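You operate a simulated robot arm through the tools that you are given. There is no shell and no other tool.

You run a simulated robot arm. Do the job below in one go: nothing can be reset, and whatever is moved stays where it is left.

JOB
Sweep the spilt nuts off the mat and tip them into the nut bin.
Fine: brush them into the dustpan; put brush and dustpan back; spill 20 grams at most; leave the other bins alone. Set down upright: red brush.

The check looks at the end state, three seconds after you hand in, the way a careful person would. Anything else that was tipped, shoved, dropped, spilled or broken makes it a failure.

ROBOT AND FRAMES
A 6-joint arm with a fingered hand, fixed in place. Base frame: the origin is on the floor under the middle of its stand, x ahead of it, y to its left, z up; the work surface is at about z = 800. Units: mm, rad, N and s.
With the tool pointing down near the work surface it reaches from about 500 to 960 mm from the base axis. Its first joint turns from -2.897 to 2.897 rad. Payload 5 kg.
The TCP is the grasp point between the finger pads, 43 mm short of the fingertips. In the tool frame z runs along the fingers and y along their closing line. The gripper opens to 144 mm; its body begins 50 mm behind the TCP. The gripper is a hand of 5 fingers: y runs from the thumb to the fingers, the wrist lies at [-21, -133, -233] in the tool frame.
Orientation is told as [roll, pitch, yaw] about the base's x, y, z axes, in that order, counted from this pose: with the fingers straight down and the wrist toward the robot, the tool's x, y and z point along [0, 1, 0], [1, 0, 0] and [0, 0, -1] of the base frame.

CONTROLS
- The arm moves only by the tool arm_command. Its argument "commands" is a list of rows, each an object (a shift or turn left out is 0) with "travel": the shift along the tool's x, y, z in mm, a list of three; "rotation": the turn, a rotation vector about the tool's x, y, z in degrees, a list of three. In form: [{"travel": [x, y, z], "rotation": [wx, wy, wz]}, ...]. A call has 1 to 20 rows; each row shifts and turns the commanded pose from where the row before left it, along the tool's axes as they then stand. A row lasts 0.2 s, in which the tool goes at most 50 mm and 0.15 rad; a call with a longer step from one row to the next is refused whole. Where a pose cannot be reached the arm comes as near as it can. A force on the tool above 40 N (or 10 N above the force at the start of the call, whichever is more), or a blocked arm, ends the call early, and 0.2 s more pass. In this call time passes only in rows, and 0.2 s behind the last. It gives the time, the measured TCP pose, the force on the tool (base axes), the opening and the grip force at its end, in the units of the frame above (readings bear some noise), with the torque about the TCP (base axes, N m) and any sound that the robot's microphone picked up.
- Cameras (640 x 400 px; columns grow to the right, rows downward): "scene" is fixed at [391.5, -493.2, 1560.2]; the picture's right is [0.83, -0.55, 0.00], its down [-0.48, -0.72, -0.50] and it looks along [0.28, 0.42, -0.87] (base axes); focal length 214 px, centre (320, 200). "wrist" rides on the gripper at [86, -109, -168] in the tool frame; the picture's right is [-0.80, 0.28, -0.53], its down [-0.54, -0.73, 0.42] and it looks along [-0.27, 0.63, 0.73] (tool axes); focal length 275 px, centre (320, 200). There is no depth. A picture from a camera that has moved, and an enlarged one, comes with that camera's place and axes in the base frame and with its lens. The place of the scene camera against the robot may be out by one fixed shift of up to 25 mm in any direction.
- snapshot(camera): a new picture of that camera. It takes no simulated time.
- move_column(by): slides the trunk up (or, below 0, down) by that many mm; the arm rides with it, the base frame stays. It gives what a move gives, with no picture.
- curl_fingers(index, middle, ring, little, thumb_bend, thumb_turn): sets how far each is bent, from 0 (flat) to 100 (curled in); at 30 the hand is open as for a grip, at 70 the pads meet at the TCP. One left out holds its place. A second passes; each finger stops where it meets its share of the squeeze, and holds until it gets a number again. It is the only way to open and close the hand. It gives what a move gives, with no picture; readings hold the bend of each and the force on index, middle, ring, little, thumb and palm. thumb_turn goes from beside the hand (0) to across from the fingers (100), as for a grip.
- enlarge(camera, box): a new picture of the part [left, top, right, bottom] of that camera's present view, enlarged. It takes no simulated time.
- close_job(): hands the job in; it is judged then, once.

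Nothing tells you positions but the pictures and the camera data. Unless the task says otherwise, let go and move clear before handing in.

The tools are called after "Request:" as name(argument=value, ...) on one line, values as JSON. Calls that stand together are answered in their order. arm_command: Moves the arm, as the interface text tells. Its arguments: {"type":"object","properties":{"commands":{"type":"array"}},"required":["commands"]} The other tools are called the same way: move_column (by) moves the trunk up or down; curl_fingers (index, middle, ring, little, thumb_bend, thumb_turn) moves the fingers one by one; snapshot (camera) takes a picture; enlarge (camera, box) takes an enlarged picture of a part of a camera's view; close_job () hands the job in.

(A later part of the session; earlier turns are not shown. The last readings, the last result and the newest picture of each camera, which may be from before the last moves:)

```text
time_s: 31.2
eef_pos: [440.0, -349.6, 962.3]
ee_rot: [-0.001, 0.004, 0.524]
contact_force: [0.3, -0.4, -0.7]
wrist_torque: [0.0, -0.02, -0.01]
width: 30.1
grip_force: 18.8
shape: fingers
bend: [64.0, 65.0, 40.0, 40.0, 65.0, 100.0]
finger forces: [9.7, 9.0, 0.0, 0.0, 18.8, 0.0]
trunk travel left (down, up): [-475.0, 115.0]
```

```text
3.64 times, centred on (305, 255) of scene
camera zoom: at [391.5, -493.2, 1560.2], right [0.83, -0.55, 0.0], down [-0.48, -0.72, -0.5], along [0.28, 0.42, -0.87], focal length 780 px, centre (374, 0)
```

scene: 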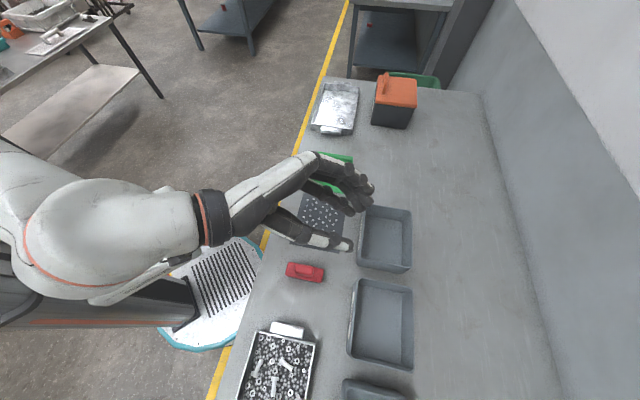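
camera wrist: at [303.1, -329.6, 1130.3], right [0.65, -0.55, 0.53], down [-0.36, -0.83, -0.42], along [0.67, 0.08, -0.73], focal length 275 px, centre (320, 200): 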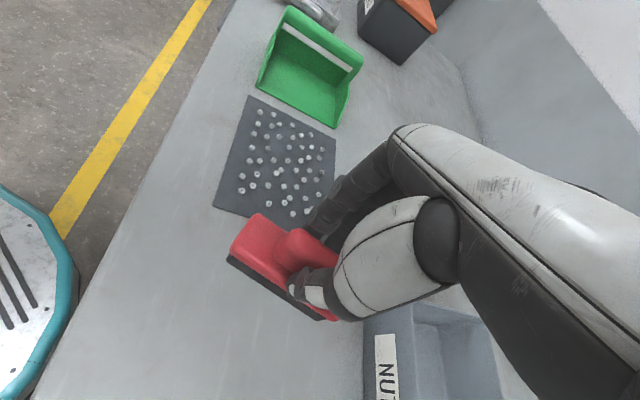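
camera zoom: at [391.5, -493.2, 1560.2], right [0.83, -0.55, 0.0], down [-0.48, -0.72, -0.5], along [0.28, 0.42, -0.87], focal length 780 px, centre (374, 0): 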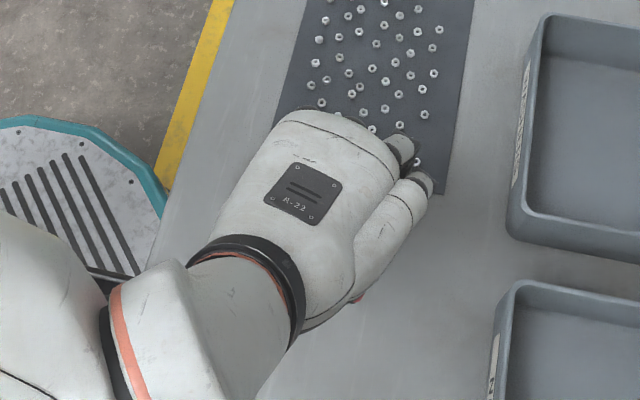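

The brush is held firmly and flat; its bottom is 86.5 mm below the TCP and it sits about 4° askew in the hand. I'll tuck in the spare fingers, square the brush to the mat, and bring it to the near edge of the mat on the left lane.

Request:
curl_fingers(ring=60, little=60)

Request:
arm_command(commands=[{"rotation": [0, 0, -6.4]}, {"rotation": [0, 0, -6.4]}, {"rotation": [0, 0, -6.4]}, {"travel": [3.4, 28.3, 0]}, {"travel": [3.5, 28.4, 0]}, {"travel": [0, 0, 20]}, {"travel": [0, 0, 20]}])

Request:
snapshot(camera="wrist")

Request:
snapshot(camera="scene")

```text
time_s: 32.2
eef_pos: [440.1, -350.5, 960.8]
ee_rot: [0.002, 0.004, 0.522]
contact_force: [0.1, 0.3, -1.6]
wrist_torque: [-0.01, -0.01, 0.0]
width: 29.9
grip_force: 18.7
shape: fingers
bend: [64.0, 65.0, 60.0, 60.0, 65.0, 100.0]
finger forces: [9.7, 9.0, 0.0, 0.0, 18.7, 0.0]
trunk travel left (down, up): [-475.0, 115.0]
```

```text
time_s: 33.8
eef_pos: [470.8, -302.9, 922.0]
ee_rot: [0.001, 0.003, 0.857]
contact_force: [-0.2, 0.5, -0.9]
wrist_torque: [-0.02, 0.0, 0.01]
width: 29.9
grip_force: 18.4
shape: fingers
bend: [64.0, 65.0, 60.0, 60.0, 65.0, 100.0]
finger forces: [9.8, 8.9, 0.0, 0.0, 18.6, 0.1]
trunk travel left (down, up): [-475.0, 115.0]
```

```text
taken
camera wrist: at [335.4, -329.1, 1089.9], right [0.79, -0.3, 0.53], down [-0.06, -0.9, -0.42], along [0.61, 0.3, -0.73], focal length 275 px, centre (320, 200)
```

wrist: 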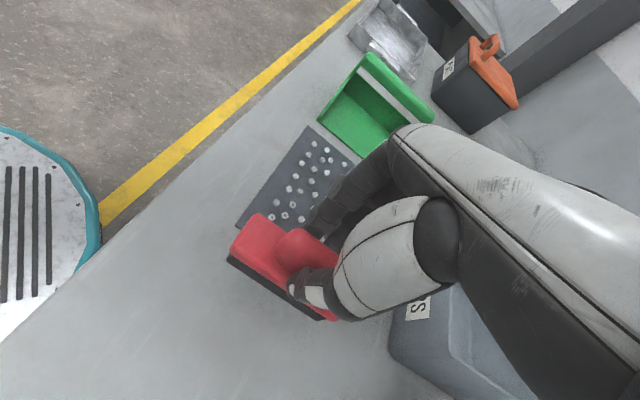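

```text
taken
```

scene: 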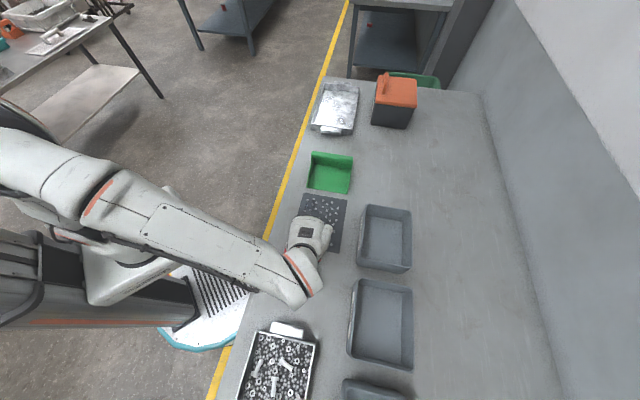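

The brush is in position at s≈119, w≈547. I'll zoom in to check its squareness to the mat and look at the pan lip.

Request:
enlarge(camera="wrist", box=[210, 110, 390, 330])

Request:
enlarge(camera="wrist", box=[300, 45, 400, 165])

Request:
enlarge(camera="scene", box=[280, 140, 360, 220])

```text
1.82 times, centred on (300, 220) of wrist
camera zoom: at [335.4, -329.1, 1089.9], right [0.79, -0.3, 0.53], down [-0.06, -0.9, -0.42], along [0.61, 0.3, -0.73], focal length 500 px, centre (356, 164)
```

zoom: 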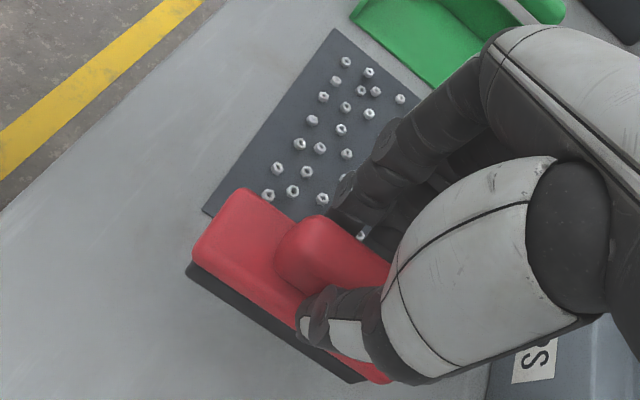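

```text
3.33 times, centred on (350, 105) of wrist
camera zoom: at [335.4, -329.1, 1089.9], right [0.79, -0.3, 0.53], down [-0.06, -0.9, -0.42], along [0.61, 0.3, -0.73], focal length 918 px, centre (220, 517)
```

zoom: 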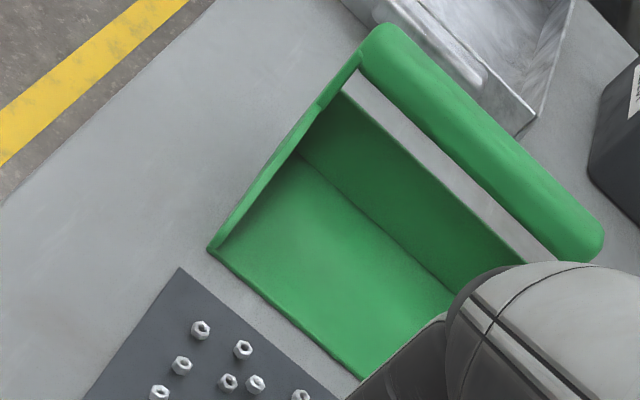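

```text
5.00 times, centred on (320, 180) of scene
camera zoom: at [391.5, -493.2, 1560.2], right [0.83, -0.55, 0.0], down [-0.48, -0.72, -0.5], along [0.28, 0.42, -0.87], focal length 1072 px, centre (320, 300)
```

zoom: 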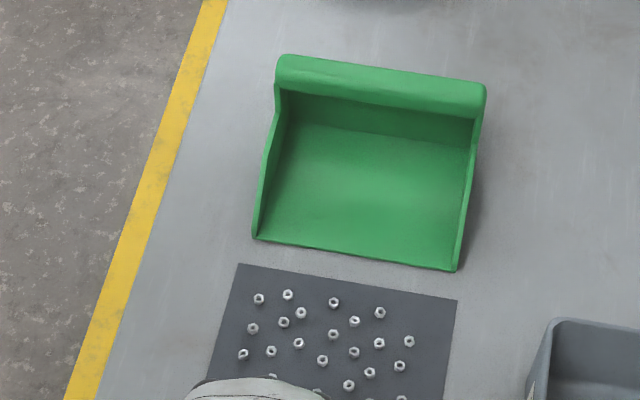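

The pan lip is thin and lies across s≈400, w 488–658, and the brush is square to within a couple of degrees. I'll lower the brush to just above the mat and do the first stroke on the left lane in stages.

Request:
arm_command(commands=[{"travel": [0, 0, 20]}, {"travel": [0, 0, 8]}, {"travel": [0, 0, 4]}])

Request:
arm_command(commands=[{"travel": [-1.38, 11.93, 0]}, {"travel": [-1.38, 11.93, 0]}, {"travel": [-1.38, 11.93, 0]}, {"travel": [-1.38, 11.93, 0]}, {"travel": [-1.38, 11.93, 0]}, {"travel": [-1.38, 11.93, 0]}, {"travel": [-1.38, 11.93, 0]}, {"travel": [-1.38, 11.93, 0]}])

Request:
enlarge(camera="scene", box=[270, 140, 370, 260])

Request:
enlarge(camera="wrist", box=[210, 110, 390, 330])

```text
time_s: 34.6
eef_pos: [470.6, -303.4, 888.8]
ee_rot: [0.001, 0.003, 0.86]
contact_force: [0.1, 0.3, -1.4]
wrist_torque: [0.04, 0.0, 0.03]
width: 30.0
grip_force: 18.4
shape: fingers
bend: [64.0, 65.0, 60.0, 60.0, 65.0, 100.0]
finger forces: [9.7, 9.0, 0.1, 0.0, 18.8, 0.1]
trunk travel left (down, up): [-475.0, 115.0]
```

```text
time_s: 36.4
eef_pos: [541.3, -237.7, 889.2]
ee_rot: [0.001, 0.002, 0.86]
contact_force: [-0.3, 0.6, -2.0]
wrist_torque: [0.01, -0.01, 0.0]
width: 29.8
grip_force: 18.8
shape: fingers
bend: [64.0, 65.0, 60.0, 60.0, 65.0, 100.0]
finger forces: [9.7, 8.9, 0.1, 0.1, 18.7, 0.0]
trunk travel left (down, up): [-475.0, 115.0]
```

```text
3.33 times, centred on (320, 200) of scene
camera zoom: at [391.5, -493.2, 1560.2], right [0.83, -0.55, 0.0], down [-0.48, -0.72, -0.5], along [0.28, 0.42, -0.87], focal length 715 px, centre (320, 200)
```

zoom: 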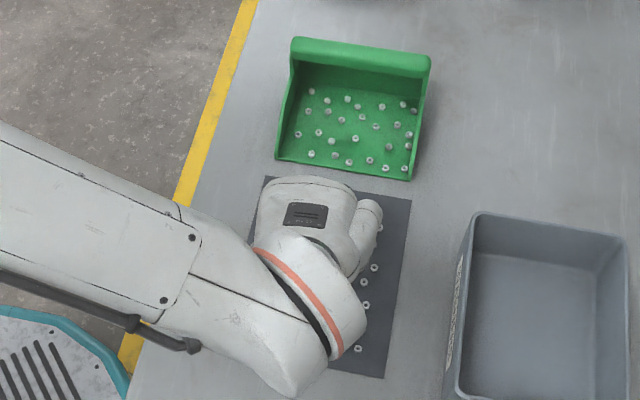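

```text
1.82 times, centred on (300, 220) of wrist
camera zoom: at [405.7, -263.8, 1057.4], right [0.79, -0.3, 0.53], down [-0.06, -0.9, -0.42], along [0.61, 0.3, -0.73], focal length 500 px, centre (356, 164)
```

zoom: 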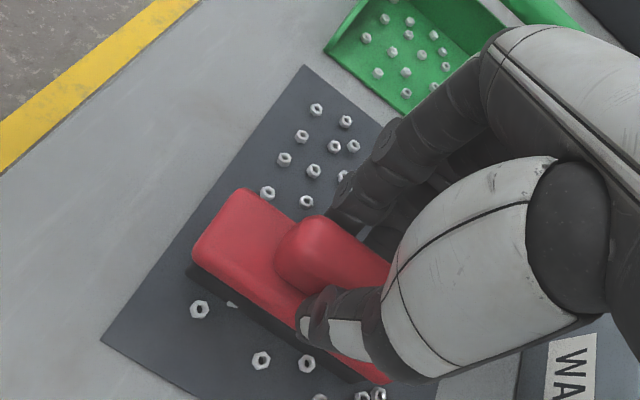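

Surprisingly, about two dozen nuts are already lying in the pan, with a few left behind the brush. I'll press slightly lower and continue the stroke towards the pan.

Request:
arm_command(commands=[{"travel": [-1.38, 11.93, 1]}, {"travel": [-1.38, 11.93, 0]}, {"travel": [-1.38, 11.93, 0]}, {"travel": [-1.38, 11.93, 0]}, {"travel": [-1.38, 11.93, 0]}, {"travel": [-1.38, 11.93, 0]}, {"travel": [-1.38, 11.93, 0]}, {"travel": [-1.38, 11.93, 0]}])

Request:
enlarge(camera="scene", box=[270, 140, 370, 260])

Request:
enlarge(camera="wrist", box=[180, 110, 400, 400])

```text
time_s: 38.2
eef_pos: [611.1, -172.8, 888.6]
ee_rot: [0.002, 0.001, 0.86]
contact_force: [-0.1, -0.7, -1.7]
wrist_torque: [0.0, -0.01, 0.02]
width: 30.1
grip_force: 18.8
shape: fingers
bend: [64.0, 65.0, 60.0, 60.0, 65.0, 100.0]
finger forces: [9.8, 9.0, 0.0, 0.0, 18.8, 0.0]
trunk travel left (down, up): [-475.0, 115.0]
```

```text
3.33 times, centred on (320, 200) of scene
camera zoom: at [391.5, -493.2, 1560.2], right [0.83, -0.55, 0.0], down [-0.48, -0.72, -0.5], along [0.28, 0.42, -0.87], focal length 715 px, centre (320, 200)
```

zoom: 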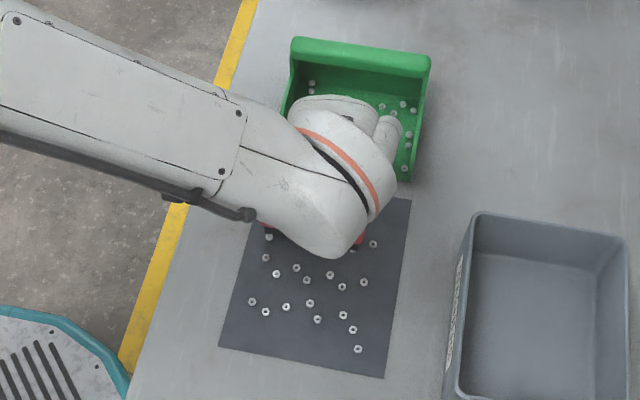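

```text
1.38 times, centred on (290, 255) of wrist
camera zoom: at [476.3, -199.1, 1056.8], right [0.79, -0.3, 0.53], down [-0.06, -0.9, -0.42], along [0.61, 0.3, -0.73], focal length 380 px, centre (361, 124)
```

zoom: 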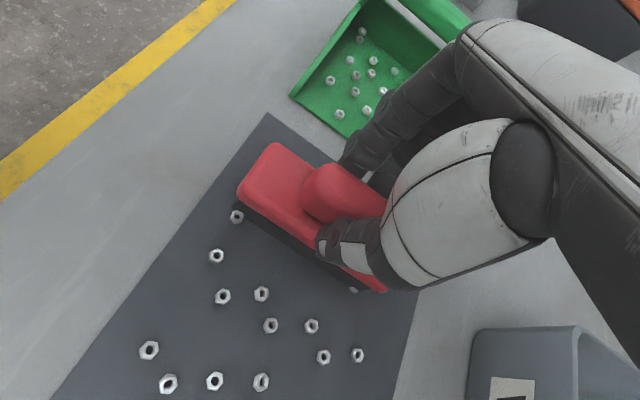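

The brush moves some nuts into the pan and leaves others behind, so several strokes will be needed. I'll finish this stroke up to just before the pan lip.

Request:
arm_command(commands=[{"travel": [-1.38, 11.93, 0]}, {"travel": [-1.38, 11.93, 0]}, {"travel": [-1.38, 11.93, 0]}, {"travel": [-1.38, 11.93, 0]}, {"travel": [-1.38, 11.93, 0]}])

Request:
enlarge(camera="scene", box=[270, 140, 370, 260])

Request:
enlarge(camera="wrist", box=[180, 110, 400, 400])

```text
time_s: 39.4
eef_pos: [656.2, -131.5, 887.3]
ee_rot: [0.003, 0.004, 0.859]
contact_force: [0.2, 1.1, -1.2]
wrist_torque: [-0.03, -0.01, 0.01]
width: 30.0
grip_force: 18.4
shape: fingers
bend: [64.0, 65.0, 60.0, 60.0, 65.0, 100.0]
finger forces: [9.7, 9.0, 0.0, 0.1, 18.7, 0.1]
trunk travel left (down, up): [-475.0, 115.0]
```

```text
3.33 times, centred on (320, 200) of scene
camera zoom: at [391.5, -493.2, 1560.2], right [0.83, -0.55, 0.0], down [-0.48, -0.72, -0.5], along [0.28, 0.42, -0.87], focal length 715 px, centre (320, 200)
```

zoom: 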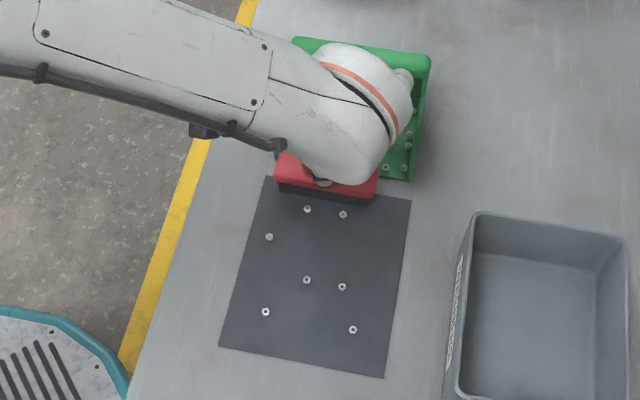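

```text
1.38 times, centred on (290, 255) of wrist
camera zoom: at [521.4, -158.2, 1056.2], right [0.79, -0.3, 0.53], down [-0.06, -0.9, -0.42], along [0.61, 0.3, -0.73], focal length 380 px, centre (361, 124)
```

zoom: 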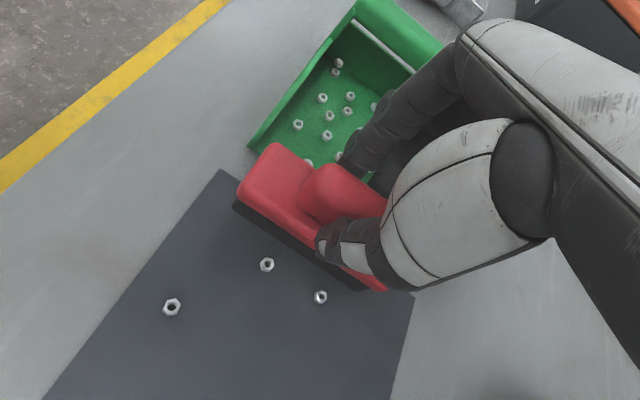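

Only about seven nuts remain on the mat. I'll lift, go back, and do a second stroke on the right lane.

Request:
arm_command(commands=[{"travel": [0, 0, -20]}, {"travel": [0, 0, -40]}, {"travel": [-1.8, -36.1, 0]}, {"travel": [-1.8, -36.1, 0]}, {"travel": [-1.8, -36.1, 0]}, {"travel": [-1.8, -36.1, 0]}, {"travel": [-1.8, -36.1, 0]}, {"travel": [-1.8, -36.1, 0]}, {"travel": [-1.8, -36.1, 0]}])

Request:
enlarge(camera="scene", box=[270, 140, 370, 260])

Request:
enlarge(camera="wrist", box=[200, 40, 420, 330])

```text
time_s: 41.4
eef_pos: [502.0, -331.5, 949.8]
ee_rot: [0.002, 0.002, 0.86]
contact_force: [0.8, 0.1, -1.5]
wrist_torque: [-0.05, -0.02, 0.03]
width: 29.9
grip_force: 18.5
shape: fingers
bend: [63.0, 65.0, 60.0, 60.0, 65.0, 100.0]
finger forces: [9.6, 9.0, 0.0, 0.0, 18.6, 0.1]
trunk travel left (down, up): [-475.0, 115.0]
```

```text
3.33 times, centred on (320, 200) of scene
camera zoom: at [391.5, -493.2, 1560.2], right [0.83, -0.55, 0.0], down [-0.48, -0.72, -0.5], along [0.28, 0.42, -0.87], focal length 715 px, centre (320, 200)
```

zoom: 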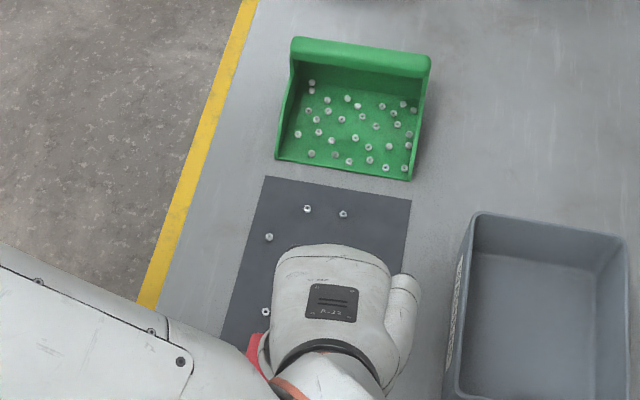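

```text
1.38 times, centred on (310, 185) of wrist
camera zoom: at [366.9, -358.1, 1117.4], right [0.79, -0.3, 0.53], down [-0.06, -0.9, -0.42], along [0.61, 0.3, -0.73], focal length 380 px, centre (334, 221)
```

zoom: 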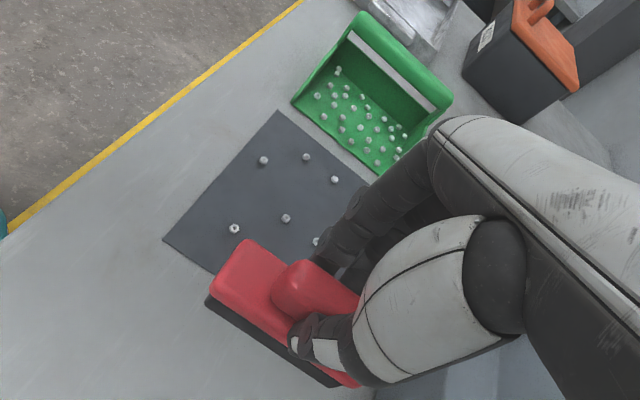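

The pan is unmoved and the remaining nuts sit in the middle of the mat. I'll lower and make the second stroke on the right lane.

Request:
arm_command(commands=[{"travel": [0, 0, 40]}, {"travel": [0, 0, 15]}, {"travel": [0, 0, 6]}])

Request:
arm_command(commands=[{"travel": [-0.46, 12.4, 0]}, {"travel": [-0.46, 12.4, 0]}, {"travel": [-0.46, 12.4, 0]}, {"travel": [-0.46, 12.4, 0]}, {"travel": [-0.46, 12.4, 0]}, {"travel": [-0.46, 12.4, 0]}, {"travel": [-0.46, 12.4, 0]}, {"travel": [-0.46, 12.4, 0]}, {"travel": [-0.46, 12.4, 0]}, {"travel": [-0.46, 12.4, 0]}, {"travel": [-0.46, 12.4, 0]}, {"travel": [-0.46, 12.4, 0]}, {"travel": [-0.46, 12.4, 0]}, {"travel": [-0.46, 12.4, 0]}, {"travel": [-0.46, 12.4, 0]}, {"travel": [-0.46, 12.4, 0]}, {"travel": [-0.46, 12.4, 0]}, {"travel": [-0.46, 12.4, 0]}, {"travel": [-0.46, 12.4, 0]}, {"travel": [-0.46, 12.4, 0]}])

Request:
enlarge(camera="scene", box=[270, 140, 370, 260])

Request:
enlarge(camera="wrist", box=[180, 110, 400, 400])

```text
time_s: 42.2
eef_pos: [501.0, -331.5, 888.3]
ee_rot: [0.001, 0.001, 0.859]
contact_force: [-0.3, -0.9, -1.0]
wrist_torque: [0.01, -0.05, 0.01]
width: 30.0
grip_force: 18.9
shape: fingers
bend: [63.0, 65.0, 60.0, 60.0, 65.0, 100.0]
finger forces: [9.7, 9.0, 0.0, 0.0, 18.8, 0.0]
trunk travel left (down, up): [-475.0, 115.0]
```

```text
time_s: 46.4
eef_pos: [670.6, -149.9, 888.7]
ee_rot: [0.001, 0.003, 0.861]
contact_force: [-0.3, 0.3, -1.4]
wrist_torque: [0.03, -0.01, -0.02]
width: 30.1
grip_force: 19.2
shape: fingers
bend: [63.0, 65.0, 60.0, 60.0, 65.0, 100.0]
finger forces: [9.9, 9.1, 0.1, 0.1, 18.9, 0.0]
trunk travel left (down, up): [-475.0, 115.0]
```

```text
3.33 times, centred on (320, 200) of scene
camera zoom: at [391.5, -493.2, 1560.2], right [0.83, -0.55, 0.0], down [-0.48, -0.72, -0.5], along [0.28, 0.42, -0.87], focal length 715 px, centre (320, 200)
```

zoom: 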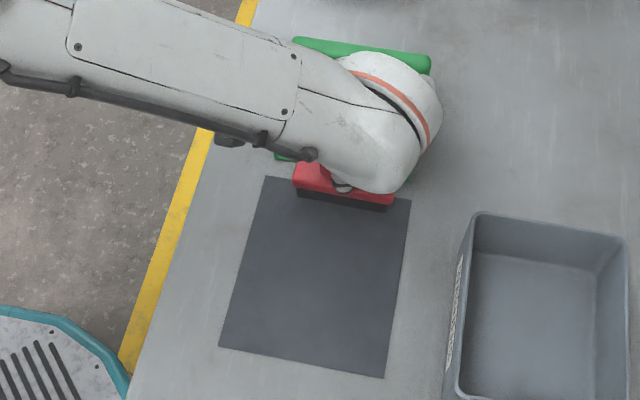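

```text
1.38 times, centred on (290, 255) of wrist
camera zoom: at [534.9, -176.4, 1056.0], right [0.79, -0.3, 0.53], down [-0.06, -0.9, -0.42], along [0.61, 0.3, -0.73], focal length 380 px, centre (361, 124)
```

zoom: 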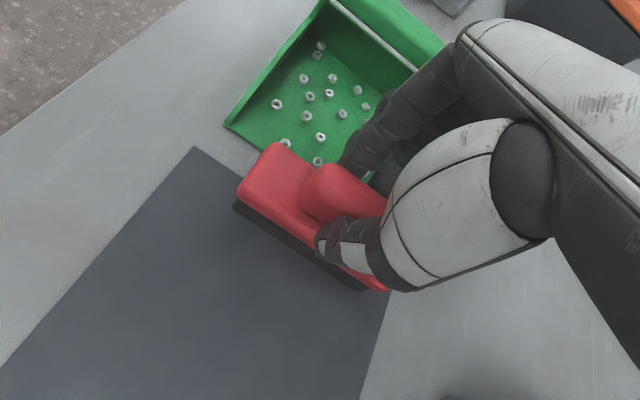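

The mat now looks empty. I'll lift, check the gap by the pan lip, and go back for one last stroke down the middle to be thorough.

Request:
arm_command(commands=[{"travel": [0, 0, -20]}, {"travel": [0, 0, -40]}, {"travel": [4.2, -35.2, 0]}, {"travel": [4.2, -35.2, 0]}, {"travel": [4.2, -35.2, 0]}, {"travel": [4.2, -35.2, 0]}, {"travel": [4.2, -35.2, 0]}, {"travel": [4.2, -35.2, 0]}, {"travel": [4.2, -35.2, 0]}])

Request:
enlarge(camera="scene", box=[280, 140, 360, 220])

Request:
enlarge(camera="wrist", box=[200, 40, 420, 330])

```text
time_s: 48.4
eef_pos: [485.2, -318.9, 948.3]
ee_rot: [0.002, 0.001, 0.859]
contact_force: [0.7, 0.3, -0.7]
wrist_torque: [-0.05, 0.0, 0.01]
width: 29.9
grip_force: 18.9
shape: fingers
bend: [63.0, 65.0, 60.0, 60.0, 65.0, 100.0]
finger forces: [9.7, 9.0, 0.1, 0.0, 18.8, 0.1]
trunk travel left (down, up): [-475.0, 115.0]
```

```text
5.00 times, centred on (320, 180) of scene
camera zoom: at [391.5, -493.2, 1560.2], right [0.83, -0.55, 0.0], down [-0.48, -0.72, -0.5], along [0.28, 0.42, -0.87], focal length 1072 px, centre (320, 300)
```

zoom: 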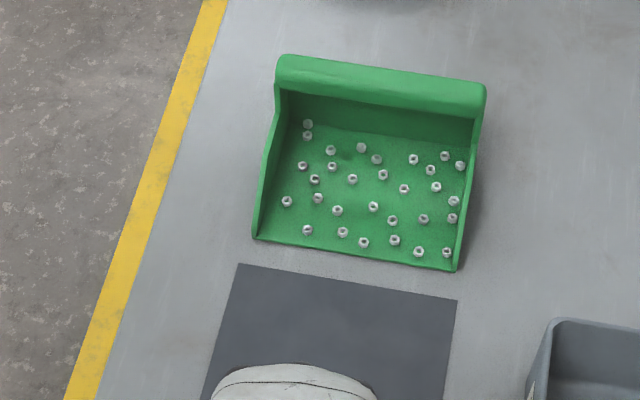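

```text
1.38 times, centred on (310, 185) of wrist
camera zoom: at [349.5, -344.1, 1116.0], right [0.79, -0.3, 0.53], down [-0.06, -0.9, -0.42], along [0.61, 0.3, -0.73], focal length 380 px, centre (334, 221)
```

zoom: 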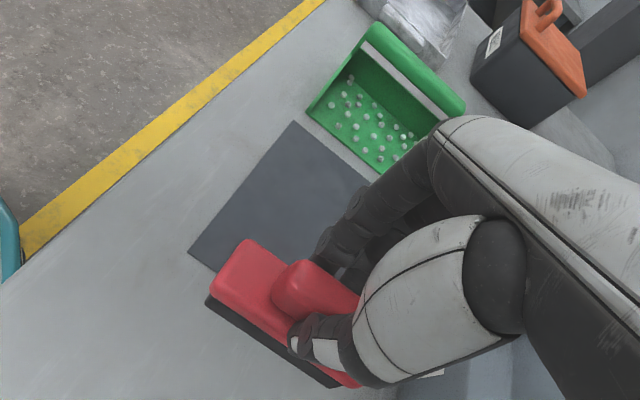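

The mat and gap are clear, with the nuts all in the pan. I'll do one last middle stroke for any leftovers.

Request:
arm_command(commands=[{"travel": [0, 0, 40]}, {"travel": [0, 0, 15]}, {"travel": [0, 0, 5]}])

Request:
arm_command(commands=[{"travel": [-0.9, 12.4, 0]}, {"travel": [-0.9, 12.4, 0]}, {"travel": [-0.9, 12.4, 0]}, {"travel": [-0.9, 12.4, 0]}, {"travel": [-0.9, 12.4, 0]}, {"travel": [-0.9, 12.4, 0]}, {"travel": [-0.9, 12.4, 0]}, {"travel": [-0.9, 12.4, 0]}, {"travel": [-0.9, 12.4, 0]}, {"travel": [-0.9, 12.4, 0]}, {"travel": [-0.9, 12.4, 0]}, {"travel": [-0.9, 12.4, 0]}, {"travel": [-0.9, 12.4, 0]}, {"travel": [-0.9, 12.4, 0]}, {"travel": [-0.9, 12.4, 0]}, {"travel": [-0.9, 12.4, 0]}, {"travel": [-0.9, 12.4, 0]}, {"travel": [-0.9, 12.4, 0]}, {"travel": [-0.9, 12.4, 0]}, {"travel": [-0.9, 12.4, 0]}])

Request:
arm_command(commands=[{"travel": [0, 0, -20]}, {"travel": [0, 0, -40]}, {"travel": [3.0, -38, 0]}, {"travel": [3.0, -38, 0]}, {"travel": [3.0, -38, 0]}, {"travel": [3.0, -38, 0]}, {"travel": [3.0, -38, 0]}, {"travel": [3.0, -38, 0]}, {"travel": [3.0, -38, 0]}, {"travel": [3.0, -38, 0]}])

Request:
snapshot(camera="wrist")

```text
time_s: 49.2
eef_pos: [488.1, -319.1, 888.1]
ee_rot: [0.002, 0.002, 0.859]
contact_force: [0.5, 0.1, -2.1]
wrist_torque: [0.01, 0.03, 0.01]
width: 30.1
grip_force: 19.2
shape: fingers
bend: [63.0, 65.0, 60.0, 60.0, 65.0, 100.0]
finger forces: [9.8, 9.0, 0.1, 0.0, 18.7, 0.0]
trunk travel left (down, up): [-475.0, 115.0]
```

```text
time_s: 53.4
eef_pos: [663.1, -142.8, 887.1]
ee_rot: [0.003, 0.002, 0.858]
contact_force: [-0.9, 0.6, 0.3]
wrist_torque: [0.03, -0.01, -0.03]
width: 29.9
grip_force: 19.3
shape: fingers
bend: [63.0, 65.0, 60.0, 60.0, 65.0, 100.0]
finger forces: [9.8, 9.1, 0.0, 0.0, 19.0, 0.0]
trunk travel left (down, up): [-475.0, 115.0]
```

```text
time_s: 55.6
eef_pos: [445.1, -359.1, 948.1]
ee_rot: [0.002, 0.003, 0.861]
contact_force: [-0.7, -0.7, -1.1]
wrist_torque: [-0.01, 0.01, 0.0]
width: 30.1
grip_force: 18.5
shape: fingers
bend: [63.0, 65.0, 60.0, 60.0, 65.0, 100.0]
finger forces: [9.7, 9.0, 0.0, 0.1, 18.7, 0.0]
trunk travel left (down, up): [-475.0, 115.0]
```

```text
taken
camera wrist: at [309.0, -384.9, 1116.2], right [0.79, -0.3, 0.53], down [-0.06, -0.9, -0.42], along [0.61, 0.3, -0.73], focal length 275 px, centre (320, 200)
```

wrist: 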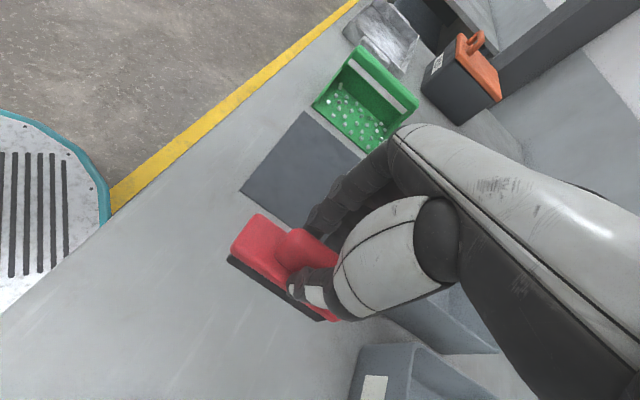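

The mat is clean, so I'll set the brush down upright at its original spot, around (441, -353.5).

Request:
arm_command(commands=[{"travel": [5.5, 0.5, 0], "rotation": [0, 0, -1.3]}, {"travel": [0, 0, 30]}, {"travel": [0, 0, 18]}, {"travel": [0, 0, 8]}, {"travel": [0, 0, 3]}, {"travel": [0, 0, 2]}])

Request:
enlarge(camera="wrist", box=[200, 150, 400, 350])

```text
time_s: 57.0
eef_pos: [439.5, -353.5, 887.9]
ee_rot: [0.001, 0.001, 0.881]
contact_force: [-1.1, 0.3, 2.3]
wrist_torque: [0.04, 0.02, -0.03]
width: 30.0
grip_force: 19.0
shape: fingers
bend: [63.0, 65.0, 60.0, 60.0, 65.0, 100.0]
finger forces: [9.7, 9.0, 0.0, 0.1, 19.3, 0.0]
trunk travel left (down, up): [-475.0, 115.0]
```

```text
2.00 times, centred on (300, 250) of wrist
camera zoom: at [306.2, -382.4, 1055.6], right [0.8, -0.29, 0.53], down [-0.04, -0.91, -0.42], along [0.6, 0.31, -0.73], focal length 551 px, centre (360, 100)
```

zoom: 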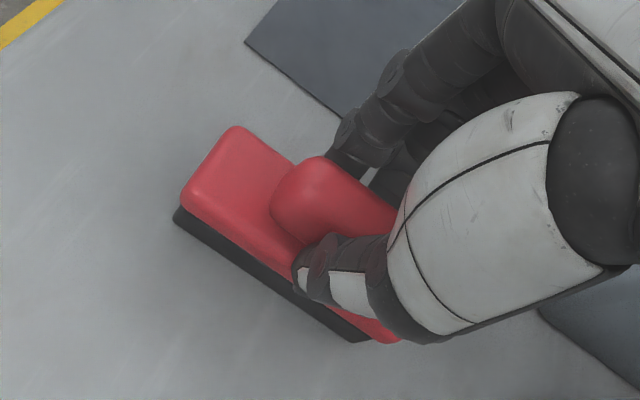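

The brush is touching the bench within about 2 mm of its original place. I'll open the hand and rise clear.

Request:
curl_fingers(index=58, middle=58, ring=50, little=50, thumb_bend=58)

Request:
curl_fingers(index=45, middle=45, ring=45, little=45, thumb_bend=45)

Request:
arm_command(commands=[{"travel": [0, 0, -15]}, {"travel": [0, 0, -30]}, {"travel": [0, 0, -40]}, {"travel": [0, 0, -40]}, {"travel": [0, 0, -40]}])

Request:
snapshot(camera="wrist")

Request:
enlarge(camera="wrist", box=[180, 180, 340, 340])

```text
time_s: 58.0
eef_pos: [440.8, -354.9, 888.2]
ee_rot: [0.0, 0.002, 0.883]
contact_force: [0.0, -0.3, -0.3]
wrist_torque: [-0.01, 0.0, 0.01]
width: 52.6
grip_force: 0.0
shape: fingers
bend: [57.0, 57.0, 50.0, 50.0, 57.0, 100.0]
finger forces: [0.0, 0.0, 0.0, 0.0, 0.0, 0.0]
trunk travel left (down, up): [-475.0, 115.0]
```

```text
time_s: 59.0
eef_pos: [441.5, -354.0, 886.7]
ee_rot: [0.001, 0.001, 0.882]
contact_force: [0.6, 0.6, 0.6]
wrist_torque: [0.02, 0.0, -0.01]
width: 95.9
grip_force: 0.0
shape: fingers
bend: [45.0, 45.0, 45.0, 45.0, 45.0, 99.0]
finger forces: [0.1, 0.0, 0.0, 0.0, 0.0, 0.0]
trunk travel left (down, up): [-475.0, 115.0]
```

```text
time_s: 60.2
eef_pos: [440.5, -353.3, 1052.6]
ee_rot: [0.001, 0.005, 0.884]
contact_force: [-0.4, 0.7, -0.5]
wrist_torque: [0.04, 0.0, 0.0]
width: 96.0
grip_force: 0.1
shape: fingers
bend: [45.0, 45.0, 45.0, 45.0, 45.0, 99.0]
finger forces: [0.0, 0.0, 0.0, 0.1, 0.0, 0.0]
trunk travel left (down, up): [-475.0, 115.0]
```

```text
taken
camera wrist: at [306.9, -382.2, 1221.0], right [0.8, -0.29, 0.53], down [-0.04, -0.91, -0.42], along [0.6, 0.31, -0.73], focal length 275 px, centre (320, 200)
```

wrist: 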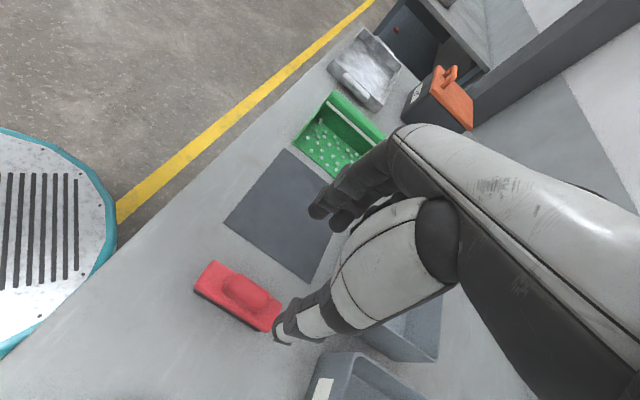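

```text
2.50 times, centred on (260, 260) of wrist
camera zoom: at [306.9, -382.2, 1221.0], right [0.8, -0.29, 0.53], down [-0.04, -0.91, -0.42], along [0.6, 0.31, -0.73], focal length 688 px, centre (470, 50)
```

zoom: 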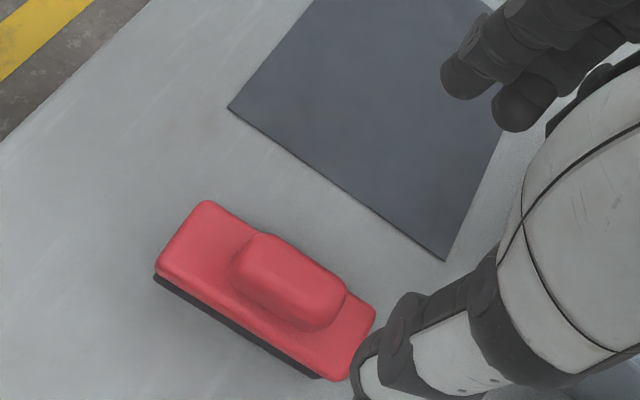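

The brush stands upright in its place. Next I'll move towards the pan for a close look at its bar handle.

Request:
arm_command(commands=[{"rotation": [0, 0, 5.6]}, {"travel": [-1.15, 37.8, -2.8]}, {"travel": [-1.15, 37.8, -2.8]}, {"travel": [-1.15, 37.8, -2.8]}, {"travel": [-1.15, 37.8, -2.8]}, {"travel": [-1.15, 37.8, -2.8]}, {"travel": [-1.15, 37.8, -2.8]}, {"travel": [-1.15, 37.8, -2.8]}, {"travel": [-1.15, 37.8, -2.8]}])

Request:
snapshot(camera="wrist")

Request:
enlarge(camera="wrist", box=[180, 100, 380, 300])

Request:
enlarge(camera="scene", box=[275, 250, 335, 290])

```text
time_s: 62.2
eef_pos: [662.9, -144.4, 1074.7]
ee_rot: [0.002, 0.003, 0.783]
contact_force: [0.0, -0.7, -0.4]
wrist_torque: [0.02, -0.03, -0.01]
width: 96.1
grip_force: 0.0
shape: fingers
bend: [45.0, 45.0, 45.0, 45.0, 45.0, 99.0]
finger forces: [0.0, 0.0, 0.0, 0.0, 0.1, 0.0]
trunk travel left (down, up): [-475.0, 115.0]
```

```text
taken
camera wrist: at [525.5, -160.2, 1242.2], right [0.77, -0.36, 0.53], down [-0.13, -0.9, -0.42], along [0.63, 0.25, -0.73], focal length 275 px, centre (320, 200)
```

wrist: 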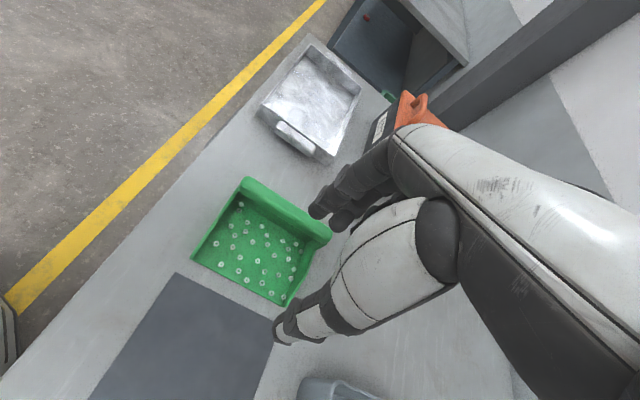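

```text
2.00 times, centred on (280, 200) of wrist
camera zoom: at [525.5, -160.2, 1242.2], right [0.77, -0.36, 0.53], down [-0.13, -0.9, -0.42], along [0.63, 0.25, -0.73], focal length 551 px, centre (400, 200)
```

zoom: 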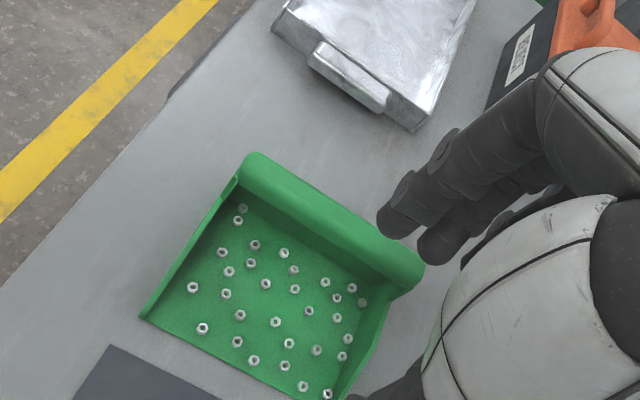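

```text
10.00 times, centred on (305, 270) of scene
camera zoom: at [391.5, -493.2, 1560.2], right [0.83, -0.55, 0.0], down [-0.48, -0.72, -0.5], along [0.28, 0.42, -0.87], focal length 2145 px, centre (470, -500)
```

zoom: 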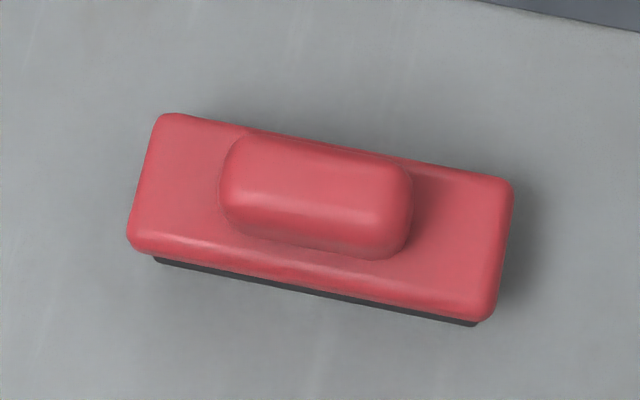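

The brush is back within 1–2 mm. The pan's bar handle is about 28 mm thick, centred near s≈505, w≈571, z≈885, so I'll move the hand above it.

Request:
arm_command(commands=[{"travel": [0, 34.6, 0]}, {"travel": [0, 34.6, 0]}, {"travel": [0, 34.6, 0]}, {"travel": [0, 34.5, 0]}, {"travel": [0, 0, 40]}, {"travel": [0, 0, 35]}])

Request:
snapshot(camera="wrist")

Request:
enlarge(camera="wrist", box=[180, 160, 400, 380])

Request:
enlarge(camera="scene", box=[270, 90, 390, 210])

```text
time_s: 63.6
eef_pos: [761.0, -45.6, 996.9]
ee_rot: [0.002, 0.004, 0.783]
contact_force: [0.9, -0.8, -0.5]
wrist_torque: [0.0, -0.01, -0.03]
width: 96.2
grip_force: 0.1
shape: fingers
bend: [45.0, 45.0, 45.0, 45.0, 45.0, 99.0]
finger forces: [0.0, 0.0, 0.0, 0.0, 0.0, 0.0]
trunk travel left (down, up): [-475.0, 115.0]
```

```text
taken
camera wrist: at [623.7, -62.3, 1165.2], right [0.76, -0.36, 0.53], down [-0.13, -0.9, -0.42], along [0.63, 0.25, -0.73], focal length 275 px, centre (320, 200)
```

wrist: 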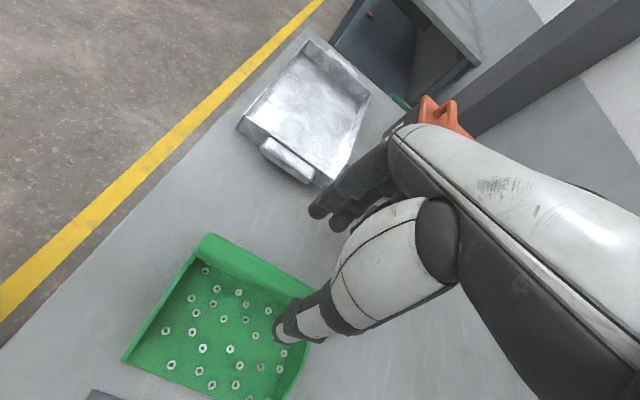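

```text
1.82 times, centred on (290, 270) of wrist
camera zoom: at [623.7, -62.3, 1165.2], right [0.76, -0.36, 0.53], down [-0.13, -0.9, -0.42], along [0.63, 0.25, -0.73], focal length 500 px, centre (374, 73)
```

zoom: 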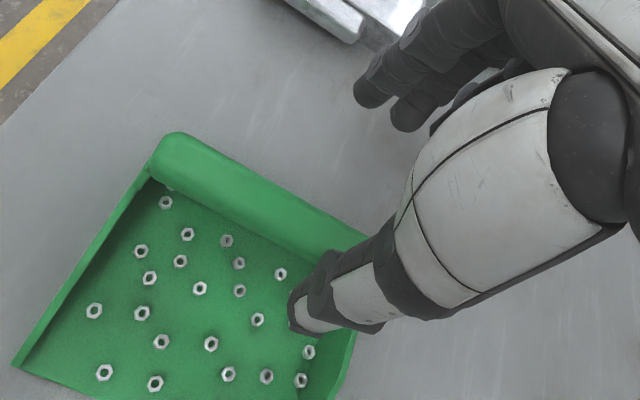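

```text
3.33 times, centred on (330, 150) of scene
camera zoom: at [391.5, -493.2, 1560.2], right [0.83, -0.55, 0.0], down [-0.48, -0.72, -0.5], along [0.28, 0.42, -0.87], focal length 715 px, centre (287, 367)
```

zoom: 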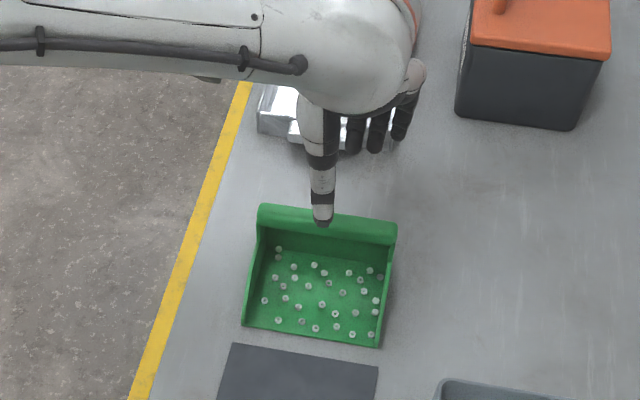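

The scene view shows the thumb over the pan interior and the fingers behind the bar, lined up well. I'll lower to z≈902 so the bar sits between the pads.

Request:
arm_command(commands=[{"travel": [0, 0, 35]}, {"travel": [0, 0, 30]}, {"travel": [0, 0, 15]}, {"travel": [0, 0, 10]}, {"travel": [0, 0, 5]}])

Request:
enlarge(camera="wrist", box=[180, 160, 400, 380])

Request:
enlarge(camera="scene", box=[270, 90, 390, 210])

```text
time_s: 64.8
eef_pos: [759.2, -47.0, 902.5]
ee_rot: [0.001, 0.002, 0.783]
contact_force: [0.0, -0.1, 0.1]
wrist_torque: [-0.02, 0.0, 0.01]
width: 96.4
grip_force: 0.0
shape: fingers
bend: [45.0, 45.0, 45.0, 45.0, 45.0, 99.0]
finger forces: [0.0, 0.0, 0.0, 0.1, 0.0, 0.1]
trunk travel left (down, up): [-475.0, 115.0]
```

```text
1.82 times, centred on (290, 270) of wrist
camera zoom: at [623.2, -62.8, 1071.1], right [0.77, -0.36, 0.53], down [-0.13, -0.9, -0.42], along [0.63, 0.25, -0.73], focal length 500 px, centre (374, 73)
```

zoom: 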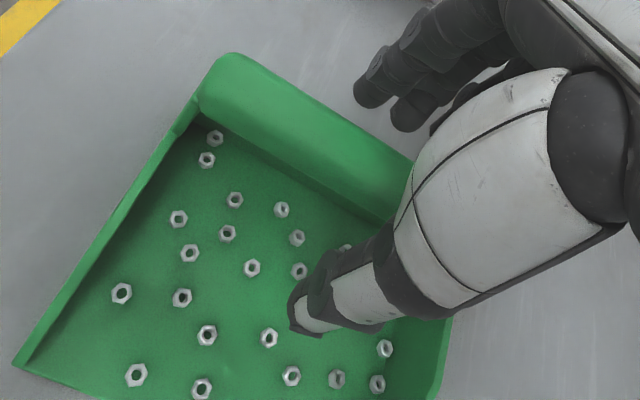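

```text
3.33 times, centred on (330, 150) of scene
camera zoom: at [391.5, -493.2, 1560.2], right [0.83, -0.55, 0.0], down [-0.48, -0.72, -0.5], along [0.28, 0.42, -0.87], focal length 715 px, centre (287, 367)
```

zoom: 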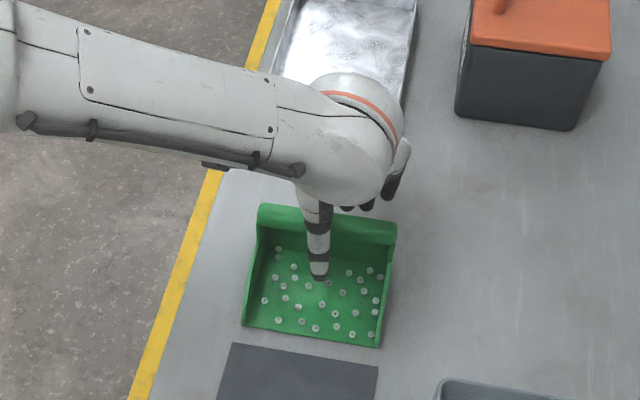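

The bar is centred between the fingertips and thumb. I'll close thumb, index and middle on it.

Request:
curl_fingers(index=60, middle=60, thumb_bend=60)

Request:
curl_fingers(index=80, middle=80, thumb_bend=80)

Request:
enlarge(camera="wrist", box=[180, 160, 400, 380])

Request:
enlarge(camera="scene", box=[270, 90, 390, 210])

```text
time_s: 65.8
eef_pos: [760.7, -47.4, 903.6]
ee_rot: [0.001, 0.001, 0.784]
contact_force: [1.2, 0.3, -0.1]
wrist_torque: [-0.01, -0.03, 0.02]
width: 42.9
grip_force: 0.0
shape: fingers
bend: [60.0, 60.0, 45.0, 45.0, 60.0, 100.0]
finger forces: [0.0, 0.1, 0.1, 0.1, 0.0, 0.0]
trunk travel left (down, up): [-475.0, 115.0]
```

```text
time_s: 66.8
eef_pos: [759.9, -46.9, 902.2]
ee_rot: [0.001, 0.002, 0.784]
contact_force: [-1.1, 0.2, -2.5]
wrist_torque: [0.0, 0.11, 0.0]
width: 19.8
grip_force: 18.5
shape: fingers
bend: [62.0, 67.0, 45.0, 45.0, 72.0, 100.0]
finger forces: [9.8, 8.9, 0.0, 0.0, 19.0, 0.0]
trunk travel left (down, up): [-475.0, 115.0]
```

```text
1.82 times, centred on (290, 270) of wrist
camera zoom: at [623.3, -62.8, 1071.2], right [0.77, -0.36, 0.53], down [-0.13, -0.9, -0.42], along [0.63, 0.25, -0.73], focal length 500 px, centre (374, 73)
```

zoom: 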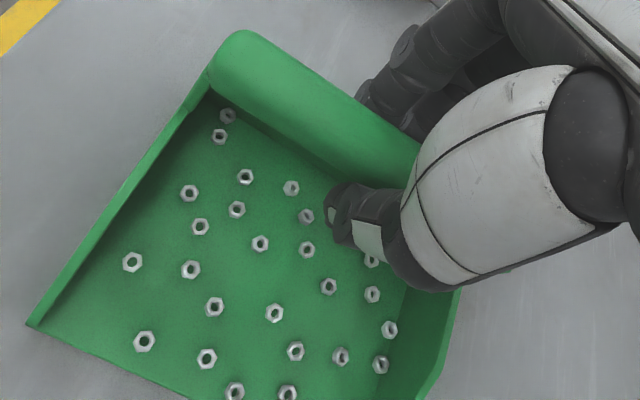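

```text
3.33 times, centred on (330, 150) of scene
camera zoom: at [391.5, -493.2, 1560.2], right [0.83, -0.55, 0.0], down [-0.48, -0.72, -0.5], along [0.28, 0.42, -0.87], focal length 715 px, centre (287, 367)
```

zoom: 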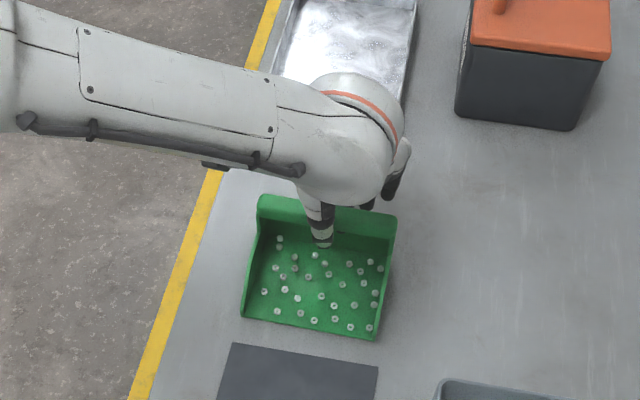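

The grip balances at about 19 N, though the pan slid roughly 10 mm towards the fingers. I'll lift a few millimetres and check whether it hangs level.

Request:
arm_command(commands=[{"travel": [0, 0, -4]}, {"travel": [0, 0, -4]}, {"travel": [0, 0, -4]}])

Request:
enlarge(camera="wrist", box=[120, 160, 400, 400])

Request:
enlarge(camera="scene", box=[270, 90, 390, 210])

```text
time_s: 67.6
eef_pos: [760.2, -47.0, 916.0]
ee_rot: [0.002, 0.004, 0.786]
contact_force: [0.5, -0.3, -2.4]
wrist_torque: [0.0, 0.08, 0.0]
width: 15.7
grip_force: 15.2
shape: fingers
bend: [62.0, 71.0, 45.0, 45.0, 73.0, 100.0]
finger forces: [9.5, 5.0, 0.0, 0.1, 15.7, 0.1]
trunk travel left (down, up): [-475.0, 115.0]
```

```text
1.67 times, centred on (260, 280) of wrist
camera zoom: at [623.5, -63.3, 1083.4], right [0.77, -0.36, 0.53], down [-0.13, -0.9, -0.42], along [0.63, 0.25, -0.73], focal length 459 px, centre (420, 67)
```

zoom: 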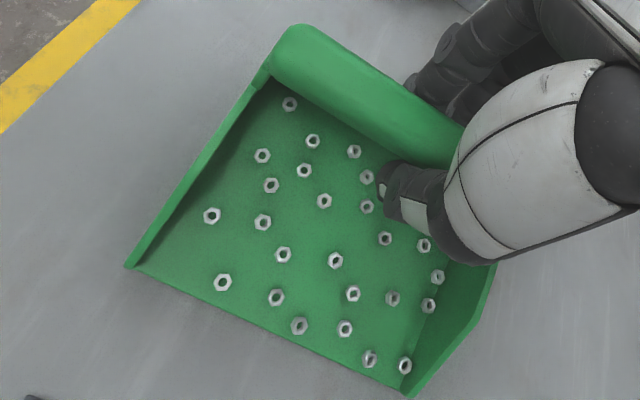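

```text
3.33 times, centred on (330, 150) of scene
camera zoom: at [391.5, -493.2, 1560.2], right [0.83, -0.55, 0.0], down [-0.48, -0.72, -0.5], along [0.28, 0.42, -0.87], focal length 715 px, centre (287, 367)
```

zoom: 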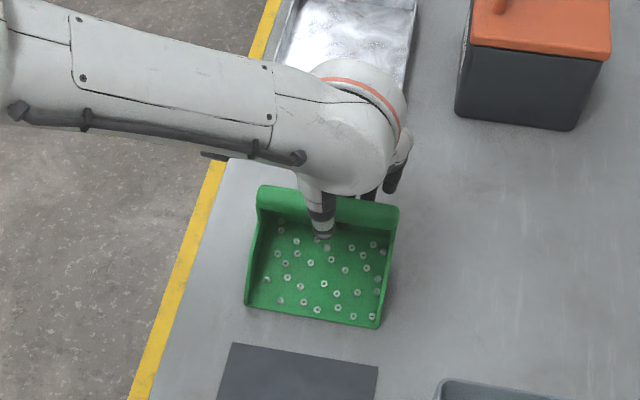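

The pan is off the bench, but the middle finger's load dropped, so the hold may be shifting. I'll zoom in closely before doing anything further.

Request:
enlarge(camera="scene", box=[305, 135, 355, 190])

Request:
snapshot(camera="wrist")

Request:
enlarge(camera="wrist", box=[260, 170, 400, 310])

```text
7.27 times, centred on (330, 162) of scene
camera zoom: at [391.5, -493.2, 1560.2], right [0.83, -0.55, 0.0], down [-0.48, -0.72, -0.5], along [0.28, 0.42, -0.87], focal length 1560 px, centre (247, 473)
```

zoom: 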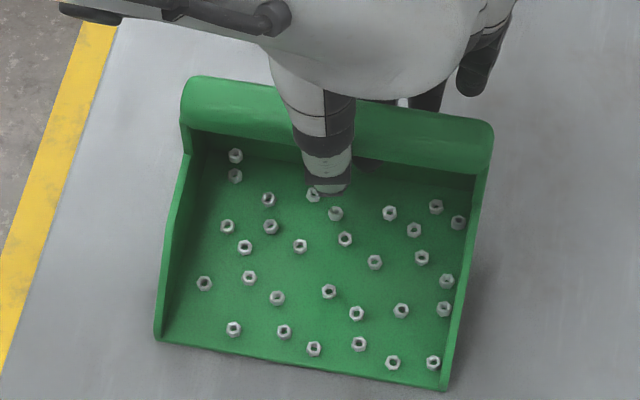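

```text
taken
camera wrist: at [623.5, -63.3, 1083.4], right [0.77, -0.36, 0.53], down [-0.13, -0.9, -0.42], along [0.63, 0.25, -0.73], focal length 275 px, centre (320, 200)
```

wrist: 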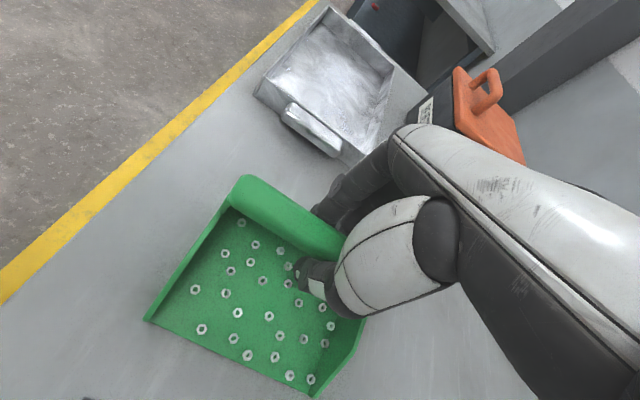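

```text
2.86 times, centred on (330, 240) of wrist
camera zoom: at [623.5, -63.3, 1083.4], right [0.77, -0.36, 0.53], down [-0.13, -0.9, -0.42], along [0.63, 0.25, -0.73], focal length 786 px, centre (291, 86)
```

zoom: 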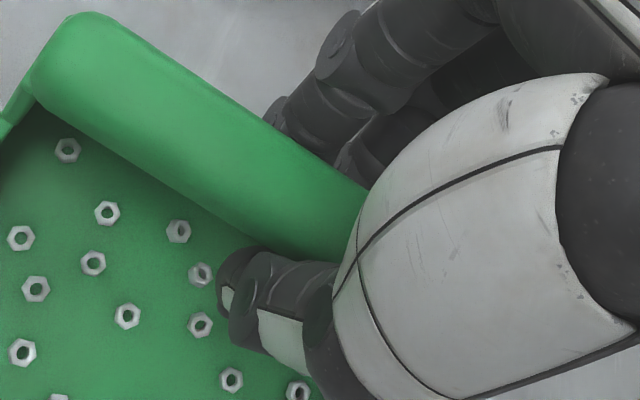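

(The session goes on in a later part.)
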